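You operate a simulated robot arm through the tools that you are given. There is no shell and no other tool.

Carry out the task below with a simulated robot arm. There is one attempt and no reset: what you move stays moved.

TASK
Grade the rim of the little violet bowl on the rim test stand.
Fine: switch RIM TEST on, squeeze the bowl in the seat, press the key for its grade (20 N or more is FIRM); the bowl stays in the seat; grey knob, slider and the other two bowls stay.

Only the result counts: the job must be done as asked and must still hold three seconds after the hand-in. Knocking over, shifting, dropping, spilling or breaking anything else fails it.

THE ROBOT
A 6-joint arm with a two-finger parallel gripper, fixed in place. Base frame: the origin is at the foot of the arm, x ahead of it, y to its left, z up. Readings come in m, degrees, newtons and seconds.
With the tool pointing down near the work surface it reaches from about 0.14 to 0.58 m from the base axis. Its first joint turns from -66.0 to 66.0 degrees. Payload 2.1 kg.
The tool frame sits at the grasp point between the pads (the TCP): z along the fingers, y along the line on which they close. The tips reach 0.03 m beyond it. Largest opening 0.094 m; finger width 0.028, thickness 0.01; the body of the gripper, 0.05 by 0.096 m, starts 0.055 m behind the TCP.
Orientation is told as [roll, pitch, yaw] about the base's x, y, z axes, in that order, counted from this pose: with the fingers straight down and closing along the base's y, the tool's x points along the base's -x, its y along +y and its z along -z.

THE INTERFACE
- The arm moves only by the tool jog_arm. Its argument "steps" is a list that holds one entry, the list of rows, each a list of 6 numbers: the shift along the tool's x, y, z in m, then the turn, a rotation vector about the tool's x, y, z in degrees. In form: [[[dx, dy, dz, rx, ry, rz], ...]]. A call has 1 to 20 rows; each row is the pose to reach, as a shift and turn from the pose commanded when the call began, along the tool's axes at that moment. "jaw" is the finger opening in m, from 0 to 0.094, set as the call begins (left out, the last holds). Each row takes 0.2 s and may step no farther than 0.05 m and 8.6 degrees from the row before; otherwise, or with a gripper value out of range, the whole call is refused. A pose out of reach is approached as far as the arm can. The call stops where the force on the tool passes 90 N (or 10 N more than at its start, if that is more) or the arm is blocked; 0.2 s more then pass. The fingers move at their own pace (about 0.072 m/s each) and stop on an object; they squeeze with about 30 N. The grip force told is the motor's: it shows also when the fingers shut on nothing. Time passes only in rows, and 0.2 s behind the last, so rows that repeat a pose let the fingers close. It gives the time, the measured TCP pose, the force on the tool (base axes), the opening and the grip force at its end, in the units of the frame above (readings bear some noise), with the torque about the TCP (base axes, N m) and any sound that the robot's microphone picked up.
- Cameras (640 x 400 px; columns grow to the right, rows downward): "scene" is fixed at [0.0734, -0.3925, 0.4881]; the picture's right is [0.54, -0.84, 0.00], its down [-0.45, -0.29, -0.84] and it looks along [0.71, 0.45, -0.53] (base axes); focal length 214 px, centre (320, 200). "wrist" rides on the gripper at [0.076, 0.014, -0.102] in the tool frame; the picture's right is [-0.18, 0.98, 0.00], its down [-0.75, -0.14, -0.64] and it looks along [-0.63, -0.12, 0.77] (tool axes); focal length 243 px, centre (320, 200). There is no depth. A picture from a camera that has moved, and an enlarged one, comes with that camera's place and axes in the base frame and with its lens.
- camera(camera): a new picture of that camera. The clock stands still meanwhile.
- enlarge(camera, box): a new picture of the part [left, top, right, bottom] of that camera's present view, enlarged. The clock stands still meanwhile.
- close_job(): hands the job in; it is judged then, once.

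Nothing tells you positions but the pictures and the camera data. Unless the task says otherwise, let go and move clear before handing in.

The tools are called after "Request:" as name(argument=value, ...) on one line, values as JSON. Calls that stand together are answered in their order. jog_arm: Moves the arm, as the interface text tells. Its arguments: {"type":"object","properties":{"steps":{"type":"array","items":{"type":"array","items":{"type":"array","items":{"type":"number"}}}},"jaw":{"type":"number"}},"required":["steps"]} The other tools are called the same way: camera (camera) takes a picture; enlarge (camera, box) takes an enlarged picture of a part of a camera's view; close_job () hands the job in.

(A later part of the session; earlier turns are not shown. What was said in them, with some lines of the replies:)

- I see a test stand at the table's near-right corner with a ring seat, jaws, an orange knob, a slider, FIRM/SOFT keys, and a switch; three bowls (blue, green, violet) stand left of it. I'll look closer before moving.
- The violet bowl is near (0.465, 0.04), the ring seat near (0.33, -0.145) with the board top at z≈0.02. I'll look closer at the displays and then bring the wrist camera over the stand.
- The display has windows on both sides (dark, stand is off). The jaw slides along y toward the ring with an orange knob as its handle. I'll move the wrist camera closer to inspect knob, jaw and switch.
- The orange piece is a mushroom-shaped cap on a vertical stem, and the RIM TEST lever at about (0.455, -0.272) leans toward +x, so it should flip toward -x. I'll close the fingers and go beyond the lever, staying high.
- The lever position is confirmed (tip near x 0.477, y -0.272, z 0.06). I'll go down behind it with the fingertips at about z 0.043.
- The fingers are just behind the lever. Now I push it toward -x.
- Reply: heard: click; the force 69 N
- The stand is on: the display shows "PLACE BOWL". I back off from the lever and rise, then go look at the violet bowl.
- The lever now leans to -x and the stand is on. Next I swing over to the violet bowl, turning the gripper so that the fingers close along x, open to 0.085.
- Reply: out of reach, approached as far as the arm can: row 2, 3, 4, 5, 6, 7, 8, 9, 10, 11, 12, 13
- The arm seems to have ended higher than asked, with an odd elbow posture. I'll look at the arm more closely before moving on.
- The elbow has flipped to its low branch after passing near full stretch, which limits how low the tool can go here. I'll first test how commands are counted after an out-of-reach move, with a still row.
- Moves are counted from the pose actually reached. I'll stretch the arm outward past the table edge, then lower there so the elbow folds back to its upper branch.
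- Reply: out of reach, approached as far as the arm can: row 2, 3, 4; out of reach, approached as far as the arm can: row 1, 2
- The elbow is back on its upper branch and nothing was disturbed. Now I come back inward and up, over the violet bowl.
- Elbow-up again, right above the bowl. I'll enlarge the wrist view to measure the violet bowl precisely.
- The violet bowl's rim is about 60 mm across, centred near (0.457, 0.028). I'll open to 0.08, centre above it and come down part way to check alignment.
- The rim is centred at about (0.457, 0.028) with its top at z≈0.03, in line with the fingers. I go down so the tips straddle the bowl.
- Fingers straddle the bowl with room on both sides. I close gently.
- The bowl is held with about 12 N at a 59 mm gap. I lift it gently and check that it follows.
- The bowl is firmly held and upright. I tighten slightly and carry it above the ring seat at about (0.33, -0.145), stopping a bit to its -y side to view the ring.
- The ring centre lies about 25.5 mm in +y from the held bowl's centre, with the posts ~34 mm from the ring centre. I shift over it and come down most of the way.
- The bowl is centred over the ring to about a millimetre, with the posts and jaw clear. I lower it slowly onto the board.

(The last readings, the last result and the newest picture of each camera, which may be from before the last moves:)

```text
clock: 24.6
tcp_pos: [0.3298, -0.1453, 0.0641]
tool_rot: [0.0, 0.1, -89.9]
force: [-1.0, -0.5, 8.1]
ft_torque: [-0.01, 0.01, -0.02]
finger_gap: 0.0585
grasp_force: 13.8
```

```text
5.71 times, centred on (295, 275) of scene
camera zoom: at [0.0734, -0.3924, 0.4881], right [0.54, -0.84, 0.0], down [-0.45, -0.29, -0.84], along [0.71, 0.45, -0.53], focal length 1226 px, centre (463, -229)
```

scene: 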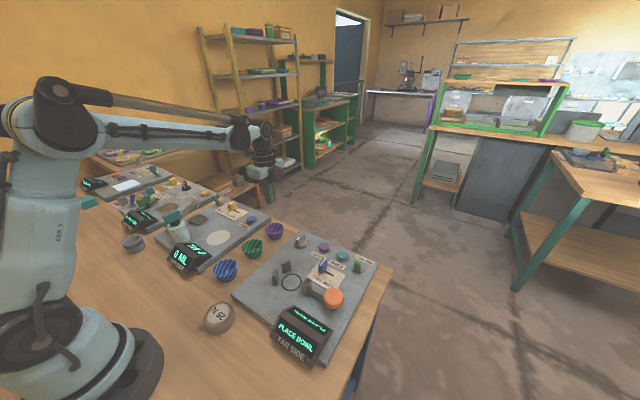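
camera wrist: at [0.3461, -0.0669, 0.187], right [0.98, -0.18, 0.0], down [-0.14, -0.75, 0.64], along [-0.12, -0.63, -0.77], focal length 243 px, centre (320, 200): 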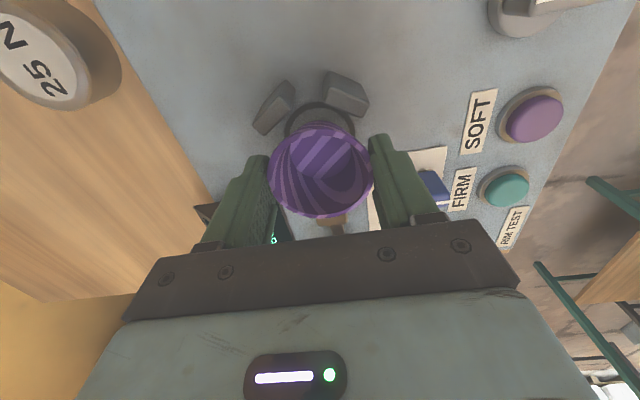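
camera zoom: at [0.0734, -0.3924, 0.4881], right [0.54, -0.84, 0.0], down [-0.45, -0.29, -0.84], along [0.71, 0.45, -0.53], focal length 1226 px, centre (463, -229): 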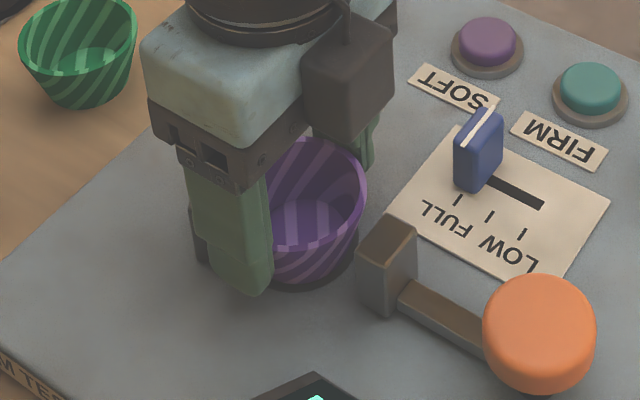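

The bowl touches the board (8 N upward). I open the fingers.

Request:
jog_arm(steps=[[[0, 0, -0.0005, 0, 0, 0], [0, 0, -0.0005, 0, 0, 0], [0, 0, -0.0005, 0, 0, 0]]], jaw=0.078)

Request:
camera(camera="wrist")

Request:
enlarge(camera="scene", box=[240, 230, 360, 370])

```text
clock: 25.4
tcp_pos: [0.3301, -0.1447, 0.0648]
tool_rot: [0.1, 0.0, -89.9]
force: [0.3, -1.2, -0.1]
ft_torque: [0.0, 0.01, 0.0]
finger_gap: 0.0779
grasp_force: 0.1
```

```text
taken
camera wrist: at [0.3461, -0.0676, 0.1683], right [0.98, -0.18, 0.0], down [-0.14, -0.75, 0.64], along [-0.12, -0.63, -0.77], focal length 243 px, centre (320, 200)
```

wrist: 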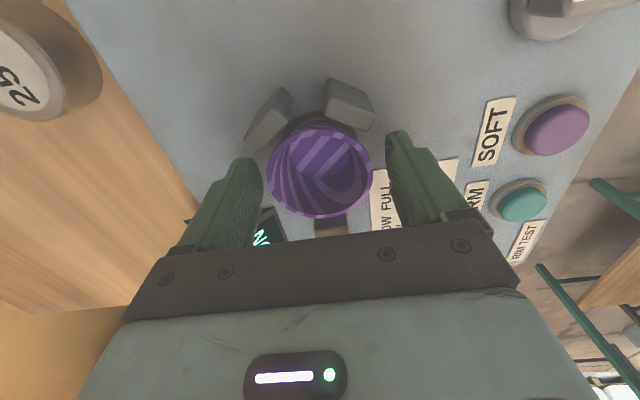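

```text
2.86 times, centred on (300, 300) of scene
camera zoom: at [0.0734, -0.3925, 0.4881], right [0.54, -0.84, 0.0], down [-0.45, -0.29, -0.84], along [0.71, 0.45, -0.53], focal length 613 px, centre (377, -86)
```

zoom: 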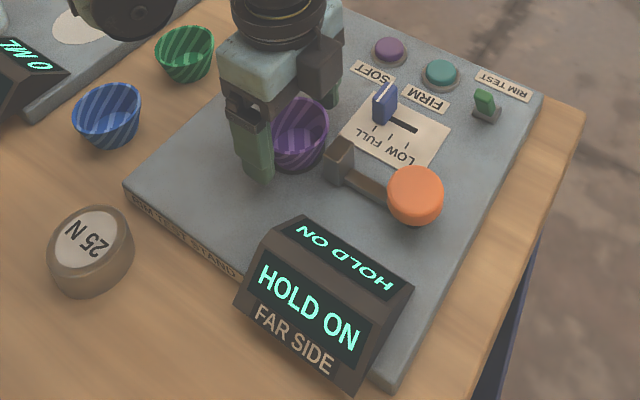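

The bowl sits in the seat and the display shows "HOLD ON". I rise straight up and check the display again.

Request:
jog_arm(steps=[[[0, 0, -0.015, 0, 0, 0], [0, 0, -0.04, 0, 0, 0], [0, 0, -0.08, 0, 0, 0], [0, 0, -0.1, 0, 0, 0], [0, 0, -0.1, 0, 0, 0]]])

Request:
enlarge(camera="scene", box=[240, 230, 360, 370])

Request:
enlarge(camera="wrist", box=[240, 40, 400, 140])

```text
clock: 26.6
tcp_pos: [0.332, -0.1456, 0.1652]
tool_rot: [0.0, 0.1, -90.1]
force: [0.0, 0.5, 0.2]
ft_torque: [0.02, 0.0, -0.04]
finger_gap: 0.078
grasp_force: 0.0
```

```text
2.86 times, centred on (300, 300) of scene
camera zoom: at [0.0734, -0.3925, 0.4881], right [0.54, -0.84, 0.0], down [-0.45, -0.29, -0.84], along [0.71, 0.45, -0.53], focal length 613 px, centre (377, -86)
```

zoom: 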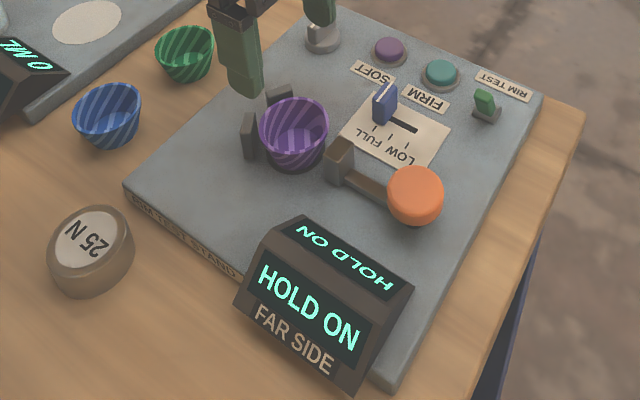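

```text
4.00 times, centred on (320, 90) of wrist
camera zoom: at [0.3476, -0.0677, 0.2683], right [0.98, -0.18, 0.0], down [-0.14, -0.75, 0.64], along [-0.12, -0.63, -0.77], focal length 970 px, centre (320, 640)
```

zoom: 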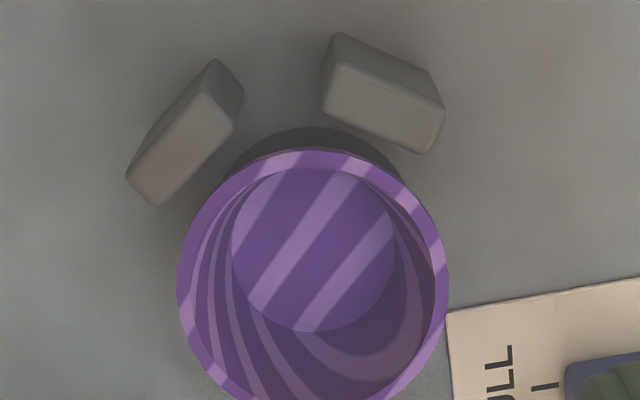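

The bowl is nicely seated. Next I close the fingers and move above the orange cap at (0.330, -0.265) to press it.

Request:
jog_arm(steps=[[[-0.03, 0, 0, 0, 0, 0], [-0.06, 0, 0, 0, 0, 0], [-0.09, 0, 0.0, 0, 0, 0], [-0.12, -0.001, 0.02, 0, 0, 0], [-0.12, -0.001, 0.045, 0, 0, 0], [-0.12, -0.001, 0.045, 0, 0, 0]]], jaw=0)

Request:
camera(camera="wrist")

Request:
enlarge(camera="scene", box=[240, 210, 380, 370])

```text
clock: 28.0
tcp_pos: [0.3292, -0.2651, 0.1201]
tool_rot: [-0.1, -0.1, -90.0]
force: [0.3, 0.0, -0.3]
ft_torque: [0.0, -0.01, -0.01]
finger_gap: 0.0
grasp_force: 30.1
```

```text
taken
camera wrist: at [0.3452, -0.1876, 0.2224], right [0.98, -0.18, 0.0], down [-0.14, -0.75, 0.64], along [-0.12, -0.63, -0.77], focal length 243 px, centre (320, 200)
```

wrist: 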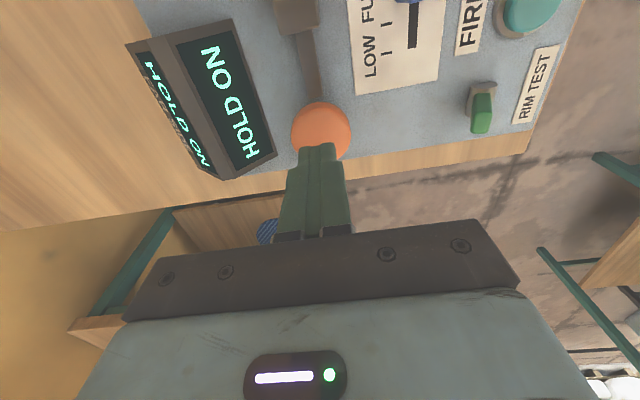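

```text
2.50 times, centred on (310, 290) of scene
camera zoom: at [0.0734, -0.3925, 0.4881], right [0.54, -0.84, 0.0], down [-0.45, -0.29, -0.84], along [0.71, 0.45, -0.53], focal length 536 px, centre (345, -25)
```

zoom: 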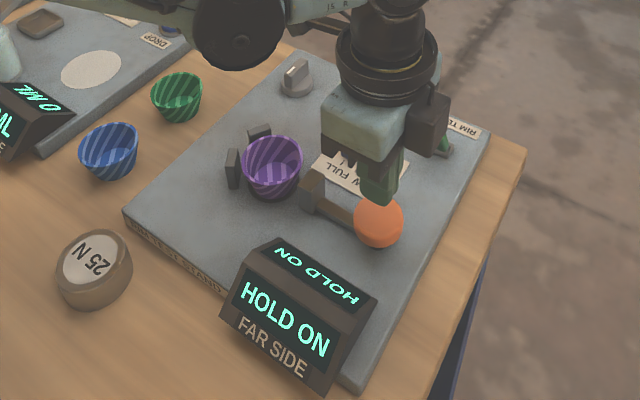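

The fingertips are right over the cap's centre. I go down in small steps, watching the force.

Request:
jog_arm(steps=[[[0.001, 0.001, 0.008, 0, 0, 0], [0.002, 0.001, 0.014, 0, 0, 0], [0.002, 0.001, 0.018, 0, 0, 0], [0.002, 0.001, 0.021, 0, 0, 0]]])

```text
clock: 29.0
tcp_pos: [0.3294, -0.2608, 0.1005]
tool_rot: [0.0, 0.0, -90.0]
force: [0.4, -0.2, -1.5]
ft_torque: [0.01, -0.03, 0.01]
finger_gap: 0.0
grasp_force: 30.2
```

Request:
jog_arm(steps=[[[0, 0, 0.003, 0, 0, 0], [0, 0, 0.005, 0, 0, 0], [0, 0, 0.007, 0, 0, 0]]])

Request:
enlarge(camera="scene", box=[260, 240, 380, 340])

```text
clock: 29.8
tcp_pos: [0.329, -0.2621, 0.0918]
tool_rot: [-0.1, 0.1, -90.1]
force: [0.1, 0.0, 0.1]
ft_torque: [0.02, -0.05, 0.01]
finger_gap: 0.0
grasp_force: 29.9
```

```text
4.00 times, centred on (320, 290) of scene
camera zoom: at [0.0734, -0.3925, 0.4881], right [0.54, -0.84, 0.0], down [-0.45, -0.29, -0.84], along [0.71, 0.45, -0.53], focal length 858 px, centre (320, -160)
```

zoom: 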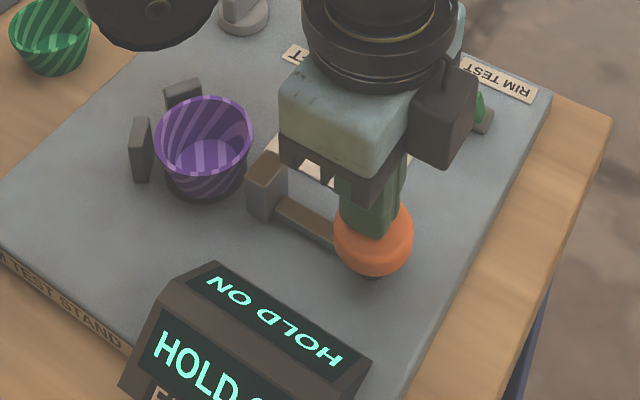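

Request:
jog_arm(steps=[[[0, 0, 0.002, 0, 0, 0], [0, 0, 0.004, 0, 0, 0]]])

Request:
enlarge(camera="scene", box=[260, 240, 380, 340])

```text
clock: 30.4
tcp_pos: [0.3302, -0.2627, 0.0878]
tool_rot: [0.1, -0.1, -90.0]
force: [-0.6, 1.7, 2.1]
ft_torque: [0.04, 0.04, 0.0]
finger_gap: 0.0
grasp_force: 30.0
```

```text
4.00 times, centred on (320, 290) of scene
camera zoom: at [0.0734, -0.3925, 0.4881], right [0.54, -0.84, 0.0], down [-0.45, -0.29, -0.84], along [0.71, 0.45, -0.53], focal length 858 px, centre (320, -160)
```

zoom: 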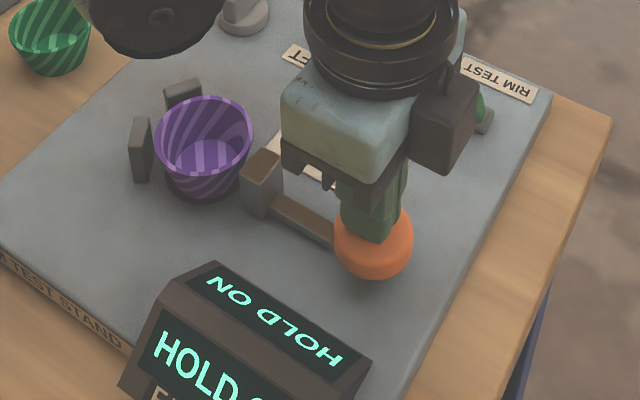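

The cap goes down and the jaw moves toward the bowl, so pressing down is right. I continue in small steps.

Request:
jog_arm(steps=[[[0, 0, 0.002, 0, 0, 0], [0, 0, 0.004, 0, 0, 0]]])

Request:
enlarge(camera="scene", box=[240, 240, 380, 370])

```text
clock: 31.0
tcp_pos: [0.3303, -0.2627, 0.0848]
tool_rot: [0.0, 0.0, -90.0]
force: [-1.4, -0.1, 3.1]
ft_torque: [0.01, 0.05, 0.04]
finger_gap: 0.0
grasp_force: 30.3
```

```text
3.08 times, centred on (310, 305) of scene
camera zoom: at [0.0734, -0.3925, 0.4881], right [0.54, -0.84, 0.0], down [-0.45, -0.29, -0.84], along [0.71, 0.45, -0.53], focal length 660 px, centre (351, -123)
```

zoom: 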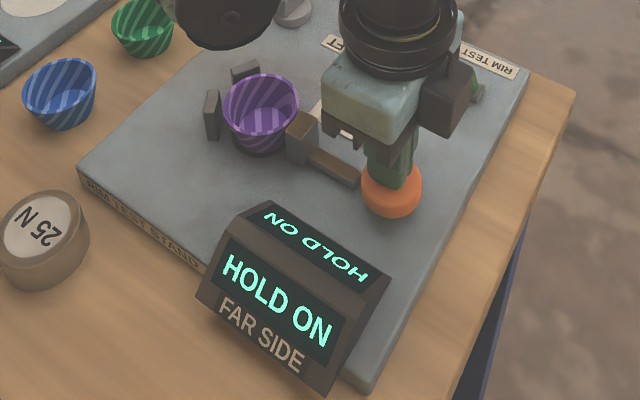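

Request:
jog_arm(steps=[[[0, 0, 0.002, 0, 0, 0], [0, 0, 0.003, 0, 0, 0]]])

Request:
enlarge(camera="scene", box=[240, 240, 380, 370])

```text
clock: 31.6
tcp_pos: [0.3308, -0.2622, 0.0809]
tool_rot: [0.3, 0.0, -90.1]
force: [0.0, -1.1, 4.4]
ft_torque: [-0.01, 0.01, 0.0]
finger_gap: 0.0001
grasp_force: 29.7
heard: click
```

```text
3.08 times, centred on (310, 305) of scene
camera zoom: at [0.0734, -0.3925, 0.4881], right [0.54, -0.84, 0.0], down [-0.45, -0.29, -0.84], along [0.71, 0.45, -0.53], focal length 660 px, centre (351, -123)
```

zoom: 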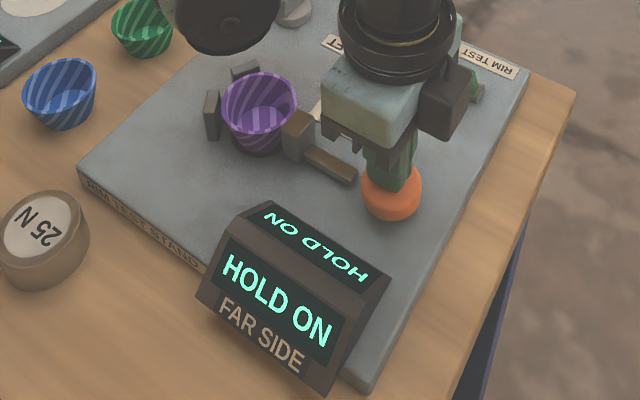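

A click was heard and the jaw has reached the bowl. I hold the press here and watch the display.

Request:
jog_arm(steps=[[[0, 0, 0, 0, 0, 0], [0, 0, 0, 0, 0, 0], [0, 0, 0, 0, 0, 0], [0, 0, 0, 0, 0, 0]]])

Request:
enlarge(camera="scene", box=[240, 240, 380, 370])

```text
clock: 32.6
tcp_pos: [0.3299, -0.2628, 0.0812]
tool_rot: [0.0, 0.0, -90.1]
force: [0.7, -0.6, 2.6]
ft_torque: [0.0, 0.0, -0.02]
finger_gap: 0.0
grasp_force: 29.7
```

```text
3.08 times, centred on (310, 305) of scene
camera zoom: at [0.0734, -0.3925, 0.4881], right [0.54, -0.84, 0.0], down [-0.45, -0.29, -0.84], along [0.71, 0.45, -0.53], focal length 660 px, centre (351, -123)
```

zoom: 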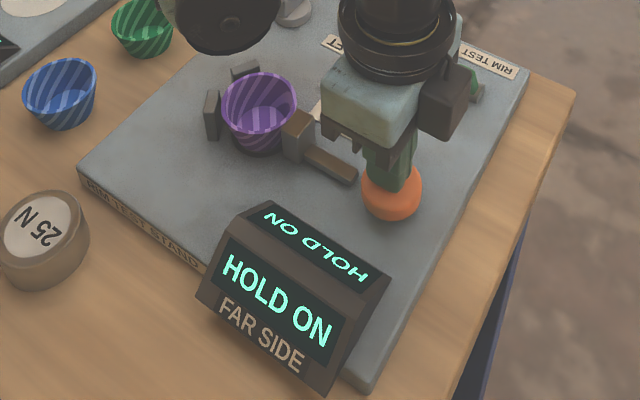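

Request:
jog_arm(steps=[[[0, 0, 0, 0, 0, 0], [0, 0, 0, 0, 0, 0], [0, 0, 0, 0, 0, 0], [0, 0, 0, 0, 0, 0], [0, 0, 0, 0, 0, 0], [0, 0, 0, 0, 0, 0], [0, 0, 0, 0, 0, 0]]])

Request:
enlarge(camera="scene", box=[240, 240, 380, 370])

```text
clock: 34.2
tcp_pos: [0.3304, -0.2626, 0.0812]
tool_rot: [0.0, -0.1, -90.0]
force: [1.4, 0.6, 2.1]
ft_torque: [0.07, -0.02, 0.0]
finger_gap: 0.0001
grasp_force: 29.9
```

```text
3.08 times, centred on (310, 305) of scene
camera zoom: at [0.0734, -0.3925, 0.4881], right [0.54, -0.84, 0.0], down [-0.45, -0.29, -0.84], along [0.71, 0.45, -0.53], focal length 660 px, centre (351, -123)
```

zoom: 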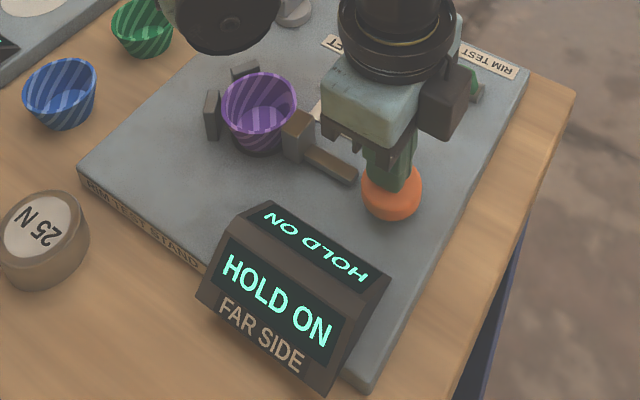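

Still "HOLD ON"; the squeeze is likely not deep enough yet. I press on in small steps.

Request:
jog_arm(steps=[[[0, 0, 0.001, 0, 0, 0], [0, 0, 0.002, 0, 0, 0], [0, 0, 0.002, 0, 0, 0]]])

Request:
enlarge(camera="scene", box=[240, 240, 380, 370])

```text
clock: 35.0
tcp_pos: [0.3306, -0.2619, 0.0788]
tool_rot: [-0.1, 0.0, -90.1]
force: [-1.9, 0.2, 2.1]
ft_torque: [0.07, 0.08, 0.0]
finger_gap: 0.0001
grasp_force: 30.0
```

```text
3.08 times, centred on (310, 305) of scene
camera zoom: at [0.0734, -0.3925, 0.4881], right [0.54, -0.84, 0.0], down [-0.45, -0.29, -0.84], along [0.71, 0.45, -0.53], focal length 660 px, centre (351, -123)
```

zoom: 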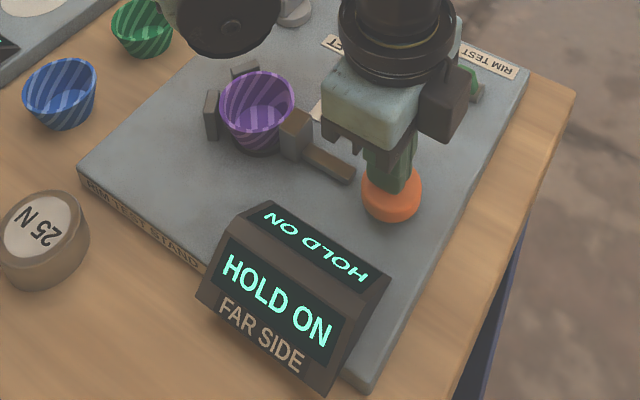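

Request:
jog_arm(steps=[[[0, 0, 0.001, 0, 0, 0], [0, 0, 0.002, 0, 0, 0], [0, 0, 0.002, 0, 0, 0]]])

Request:
enlarge(camera="scene", box=[240, 240, 380, 370])

```text
clock: 35.8
tcp_pos: [0.3301, -0.2619, 0.0777]
tool_rot: [0.0, 0.0, -90.0]
force: [0.7, -3.2, 3.1]
ft_torque: [-0.04, -0.02, -0.04]
finger_gap: 0.0
grasp_force: 30.0
```

```text
3.08 times, centred on (310, 305) of scene
camera zoom: at [0.0734, -0.3925, 0.4881], right [0.54, -0.84, 0.0], down [-0.45, -0.29, -0.84], along [0.71, 0.45, -0.53], focal length 660 px, centre (351, -123)
```

zoom: 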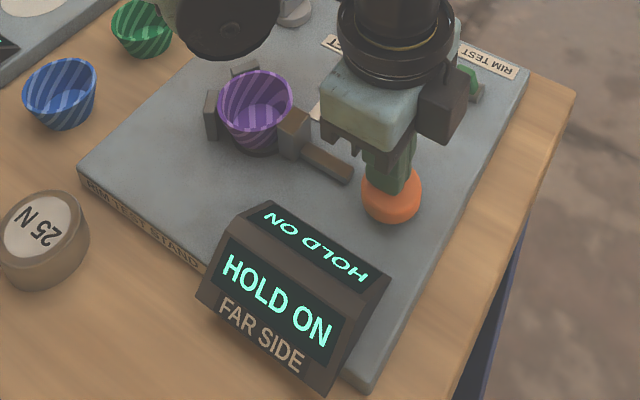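

Request:
jog_arm(steps=[[[0, 0, 0.001, 0, 0, 0], [0, 0, 0.002, 0, 0, 0], [0, 0, 0.002, 0, 0, 0]]])

Request:
enlarge(camera="scene", box=[240, 240, 380, 370])

```text
clock: 36.6
tcp_pos: [0.3296, -0.2619, 0.0765]
tool_rot: [-0.1, -0.1, -90.0]
force: [-2.8, 1.3, 38.0]
ft_torque: [0.04, 0.08, 0.01]
finger_gap: 0.0
grasp_force: 29.9
```

```text
3.08 times, centred on (310, 305) of scene
camera zoom: at [0.0733, -0.3924, 0.4882], right [0.54, -0.84, 0.0], down [-0.45, -0.29, -0.84], along [0.71, 0.45, -0.53], focal length 660 px, centre (351, -123)
```

zoom: 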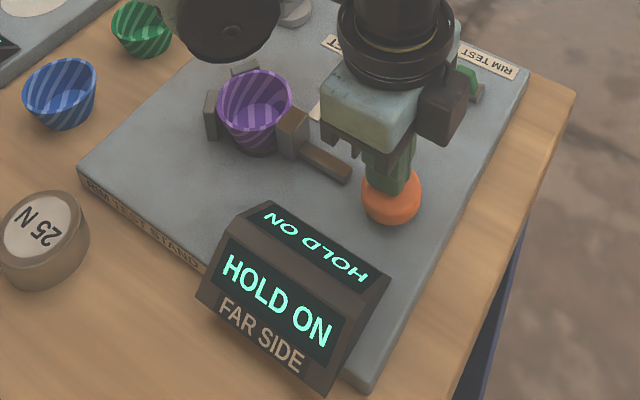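

The force has jumped to 38 N: the bowl is squeezed against the posts (or the cap is at its stop). I hold here for about two seconds.

Request:
jog_arm(steps=[[[0, 0, 0, 0, 0, 0], [0, 0, 0, 0, 0, 0], [0, 0, 0, 0, 0, 0], [0, 0, 0, 0, 0, 0], [0, 0, 0, 0, 0, 0]]])

Request:
enlarge(camera="scene", box=[240, 240, 380, 370])

```text
clock: 37.8
tcp_pos: [0.3304, -0.2626, 0.0772]
tool_rot: [0.1, -0.1, -90.1]
force: [-5.5, 4.0, 47.6]
ft_torque: [0.12, 0.2, 0.03]
finger_gap: 0.0001
grasp_force: 30.0
```

```text
3.08 times, centred on (310, 305) of scene
camera zoom: at [0.0732, -0.3923, 0.4882], right [0.54, -0.84, 0.0], down [-0.45, -0.29, -0.84], along [0.71, 0.45, -0.53], focal length 660 px, centre (351, -123)
```

zoom: 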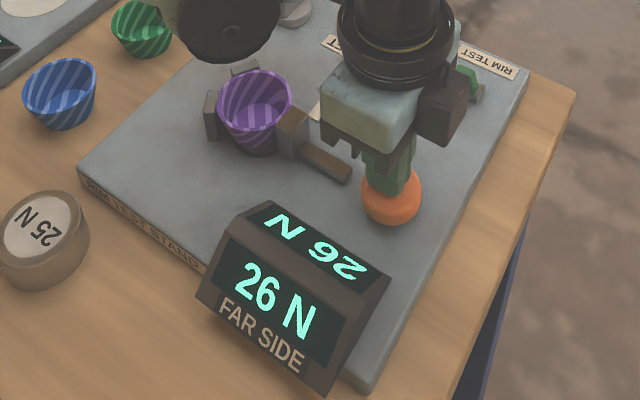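

The display shows 26 N. I hold a bit longer to see whether the reading is stable.

Request:
jog_arm(steps=[[[0, 0, 0, 0, 0, 0], [0, 0, 0, 0, 0, 0], [0, 0, 0, 0, 0, 0], [0, 0, 0, 0, 0, 0]]])

Request:
enlarge(camera="scene", box=[240, 240, 380, 370])

Request:
camera(camera="wrist")

```text
clock: 38.8
tcp_pos: [0.3303, -0.2609, 0.0752]
tool_rot: [0.0, 0.0, -89.9]
force: [-7.5, 5.9, 49.6]
ft_torque: [0.18, 0.25, 0.01]
finger_gap: 0.0
grasp_force: 30.1
```

```text
3.08 times, centred on (310, 305) of scene
camera zoom: at [0.0732, -0.3923, 0.4882], right [0.54, -0.84, 0.0], down [-0.45, -0.29, -0.84], along [0.71, 0.45, -0.53], focal length 660 px, centre (351, -123)
```

zoom: 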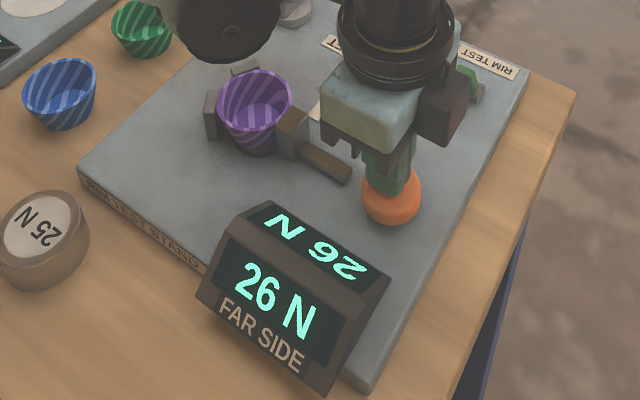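

```text
taken
camera wrist: at [0.3461, -0.185, 0.1791], right [0.98, -0.18, 0.0], down [-0.14, -0.75, 0.64], along [-0.12, -0.63, -0.77], focal length 243 px, centre (320, 200)
```

wrist: 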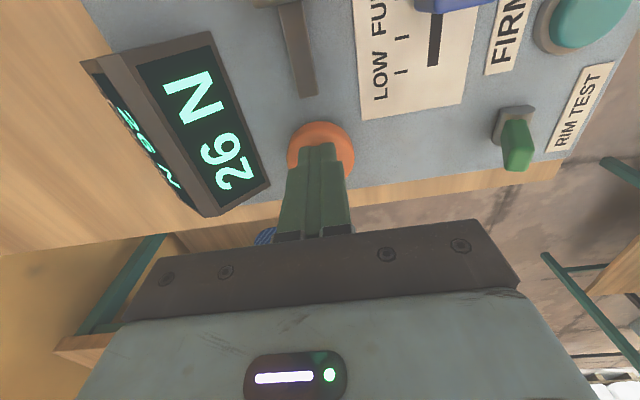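

A stable 26 N, which is 20 N or more, so the grade is FIRM. I release the cap slowly and rise.

Request:
jog_arm(steps=[[[0, 0, -0.003, 0, 0, 0], [0, 0, -0.006, 0, 0, 0], [0, 0, -0.01, 0, 0, 0], [0, 0, -0.015, 0, 0, 0], [0, 0, -0.03, 0, 0, 0], [0, 0, -0.06, 0, 0, 0], [0, 0, -0.07, 0, 0, 0], [0, 0, -0.07, 0, 0, 0]]])

Request:
enlarge(camera="scene", box=[240, 220, 390, 370])

Request:
camera(camera="wrist")

```text
clock: 40.6
tcp_pos: [0.3298, -0.2622, 0.1471]
tool_rot: [0.0, 0.1, -90.0]
force: [0.0, 0.2, -0.5]
ft_torque: [-0.01, 0.02, -0.02]
finger_gap: 0.0001
grasp_force: 30.3
```

```text
2.67 times, centred on (315, 295) of scene
camera zoom: at [0.0734, -0.3925, 0.4881], right [0.54, -0.84, 0.0], down [-0.45, -0.29, -0.84], along [0.71, 0.45, -0.53], focal length 572 px, centre (333, -53)
```

zoom: 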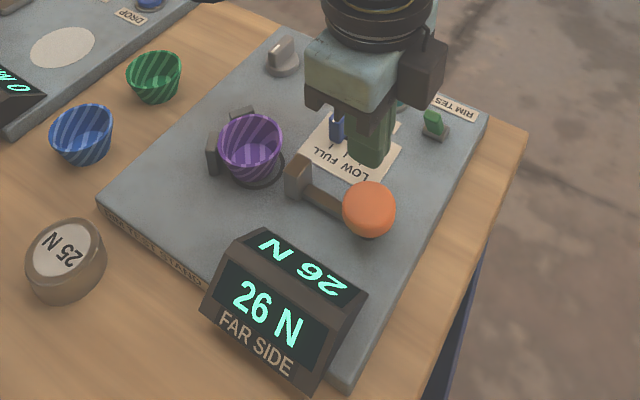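

```text
taken
camera wrist: at [0.3461, -0.1853, 0.2495], right [0.98, -0.18, 0.0], down [-0.14, -0.75, 0.64], along [-0.12, -0.63, -0.77], focal length 243 px, centre (320, 200)
```

wrist: 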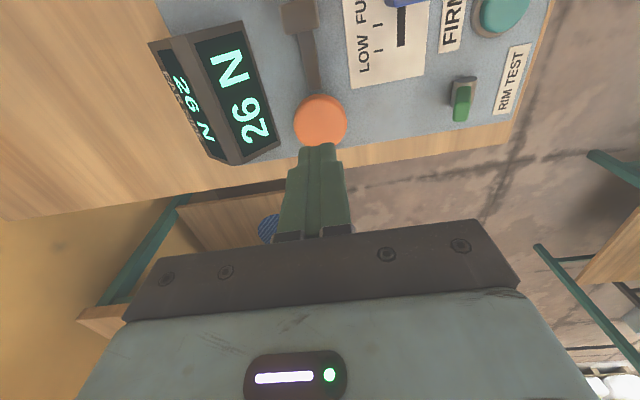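

The reading stays at 26 N and the jaw has returned. Let me check how the bowl sits in the seat.

Request:
enlarge(camera="scene", box=[275, 240, 335, 290])

Request:
enlarge(camera="wrist", box=[380, 0, 560, 140])

```text
8.00 times, centred on (305, 265) of scene
camera zoom: at [0.0734, -0.3925, 0.4881], right [0.54, -0.84, 0.0], down [-0.45, -0.29, -0.84], along [0.71, 0.45, -0.53], focal length 1716 px, centre (440, -320)
```

zoom: 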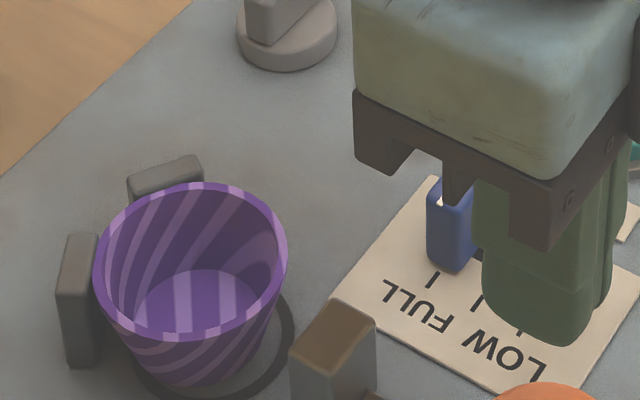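

```text
2.86 times, centred on (470, 70) of wrist
camera zoom: at [0.3461, -0.1853, 0.2495], right [0.98, -0.18, 0.0], down [-0.14, -0.75, 0.64], along [-0.12, -0.63, -0.77], focal length 693 px, centre (-109, 571)
```

zoom: 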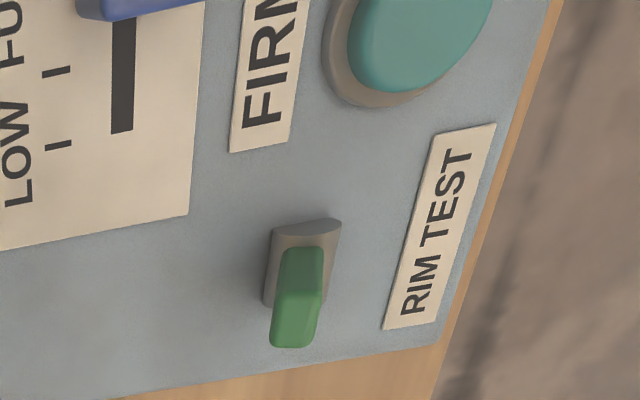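

The bowl is upright in the seat against its posts. Now I move above the FIRM key at about (0.470, -0.2125).

Request:
jog_arm(steps=[[[0.012, 0.035, 0, 0, 0, 0], [0.024, 0.07, 0.0, 0, 0, 0], [0.037, 0.105, 0.01, 0, 0, 0], [0.0497, 0.1405, 0.02, 0, 0, 0], [0.0497, 0.1405, 0.045, 0, 0, 0], [0.0497, 0.1405, 0.045, 0, 0, 0]]])

Request:
camera(camera="wrist")

Request:
enlarge(camera="scene", box=[270, 200, 400, 290])

```text
clock: 42.0
tcp_pos: [0.4715, -0.2124, 0.1019]
tool_rot: [0.0, 0.0, -90.0]
force: [-0.1, -0.1, 0.5]
ft_torque: [0.02, 0.0, 0.03]
finger_gap: 0.0
grasp_force: 29.9
```

```text
taken
camera wrist: at [0.4863, -0.1346, 0.2038], right [0.98, -0.18, 0.0], down [-0.14, -0.75, 0.64], along [-0.12, -0.63, -0.77], focal length 243 px, centre (320, 200)
```

wrist: 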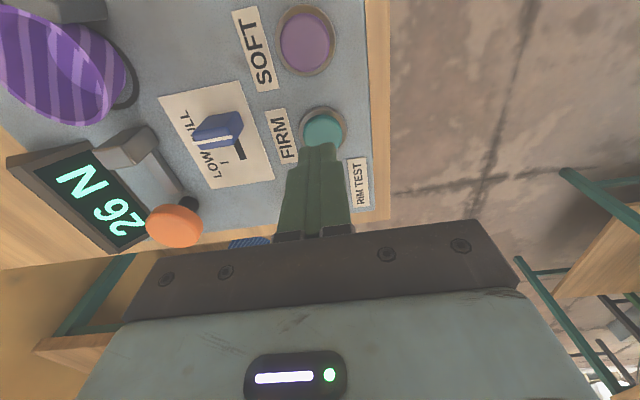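

```text
4.44 times, centred on (335, 245) of scene
camera zoom: at [0.0734, -0.3925, 0.4881], right [0.54, -0.84, 0.0], down [-0.45, -0.29, -0.84], along [0.71, 0.45, -0.53], focal length 953 px, centre (253, 0)
```

zoom: 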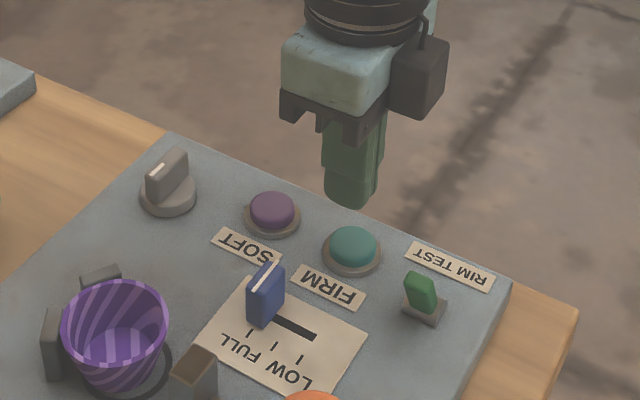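

The fingertips are above the FIRM key (within ~2 mm). I go down and press it gently.

Request:
jog_arm(steps=[[[0, 0.002, 0.012, 0, 0, 0], [0, 0.002, 0.022, 0, 0, 0], [0, 0.002, 0.029, 0, 0, 0], [0, 0.002, 0.032, 0, 0, 0]]])

Request:
enlarge(camera="scene", box=[270, 200, 400, 290])

```text
clock: 43.0
tcp_pos: [0.4722, -0.2122, 0.0679]
tool_rot: [0.1, 0.0, -90.0]
force: [0.1, -0.7, -0.1]
ft_torque: [0.01, -0.03, 0.01]
finger_gap: 0.0
grasp_force: 30.3
```

```text
4.44 times, centred on (335, 245) of scene
camera zoom: at [0.0734, -0.3925, 0.4881], right [0.54, -0.84, 0.0], down [-0.45, -0.29, -0.84], along [0.71, 0.45, -0.53], focal length 953 px, centre (253, 0)
```

zoom: 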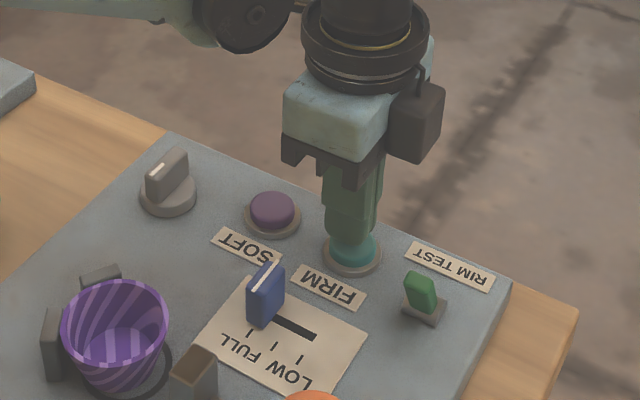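

Request:
jog_arm(steps=[[[0, 0, 0.002, 0, 0, 0], [0, 0, 0.004, 0, 0, 0], [0, 0, 0.005, 0, 0, 0]]])

Request:
enlarge(camera="scene", box=[240, 200, 400, 370])

```text
clock: 43.8
tcp_pos: [0.4716, -0.2116, 0.0643]
tool_rot: [0.1, 0.1, -89.9]
force: [0.9, 0.5, 1.2]
ft_torque: [0.0, -0.01, 0.01]
finger_gap: 0.0
grasp_force: 30.2
```

```text
2.35 times, centred on (320, 285) of scene
camera zoom: at [0.0734, -0.3925, 0.4881], right [0.54, -0.84, 0.0], down [-0.45, -0.29, -0.84], along [0.71, 0.45, -0.53], focal length 505 px, centre (320, 0)
```

zoom: 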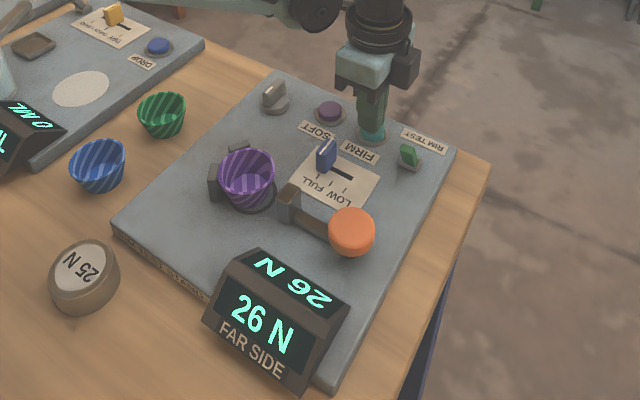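

Request:
jog_arm(steps=[[[0, 0, 0.001, 0, 0, 0], [0, 0, 0.002, 0, 0, 0], [0, 0, 0.002, 0, 0, 0]]])

Request:
enlarge(camera="scene", box=[240, 200, 400, 370])

```text
clock: 44.6
tcp_pos: [0.4733, -0.2113, 0.0629]
tool_rot: [-0.1, 0.0, -90.1]
force: [-1.8, 0.9, 2.5]
ft_torque: [0.04, 0.05, 0.01]
finger_gap: 0.0001
grasp_force: 29.9
heard: click
```

```text
2.35 times, centred on (320, 285) of scene
camera zoom: at [0.0734, -0.3925, 0.4881], right [0.54, -0.84, 0.0], down [-0.45, -0.29, -0.84], along [0.71, 0.45, -0.53], focal length 505 px, centre (320, 0)
```

zoom: 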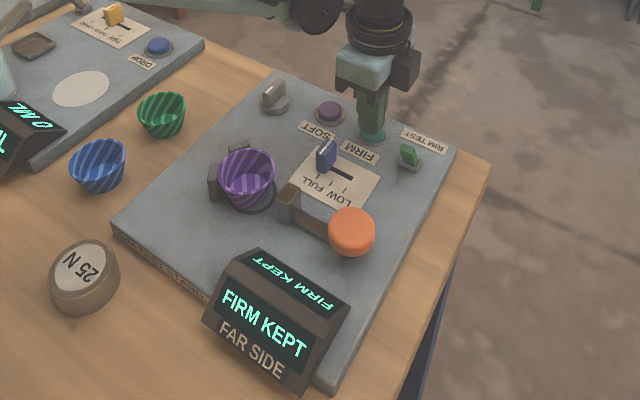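

The key clicked and the display reads "FIRM KEPT". I rise straight up off the key and move clear inward.

Request:
jog_arm(steps=[[[0, 0, -0.005, 0, 0, 0], [0, 0, -0.02, 0, 0, 0], [0, 0, -0.05, 0, 0, 0], [0, -0.02, -0.08, 0, 0, 0], [0, -0.05, -0.11, 0, 0, 0], [0, -0.08, -0.14, 0, 0, 0], [0, -0.08, -0.14, 0, 0, 0]]])

Request:
camera(camera="scene")

Request:
enlarge(camera="scene", box=[200, 200, 400, 370])

```text
clock: 46.2
tcp_pos: [0.3905, -0.2115, 0.2016]
tool_rot: [0.0, 0.0, -90.0]
force: [0.1, 0.8, -0.2]
ft_torque: [-0.01, 0.02, 0.0]
finger_gap: 0.0002
grasp_force: 29.9
```

```text
taken
```

scene: 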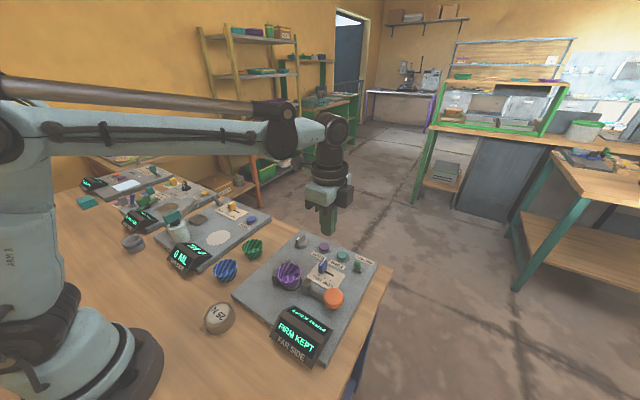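

```text
2.35 times, centred on (300, 285) of scene
camera zoom: at [0.0734, -0.3925, 0.4881], right [0.54, -0.84, 0.0], down [-0.45, -0.29, -0.84], along [0.71, 0.45, -0.53], focal length 505 px, centre (367, 0)
```

zoom: 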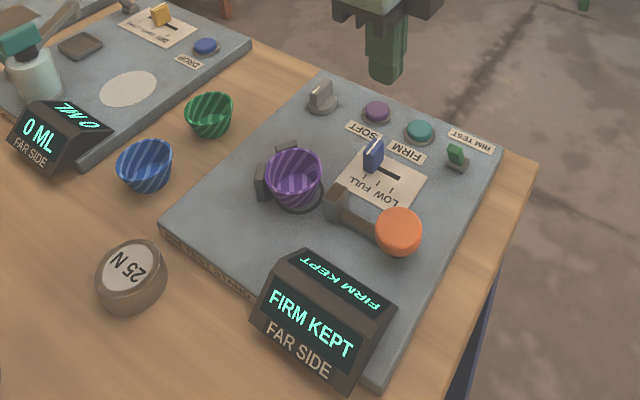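

The display reads "FIRM KEPT" and the violet bowl is upright in the seat. The knob, slider and other two bowls are where they were, and the arm is clear, so I hand the job in.

Request:
close_job()

```text
The job is handed in.
```

The violet bowl's rim tested at 26 N, so I graded it FIRM. The stand's display confirmed the key press with "FIRM KEPT", and the job is handed in.

- **Bowl:** It is upright in the seat. The squeeze pushed it a few millimetres against the posts, and it stayed there after the jaw went back.
- **Everything else:** In the last pictures the grey knob, the slider and the blue and green bowls look unmoved.
- **Elbow flip:** Early on, the arm's elbow flipped to its low side near full stretch. I straightened it out beyond the table edge, and the pictures showed nothing disturbed.
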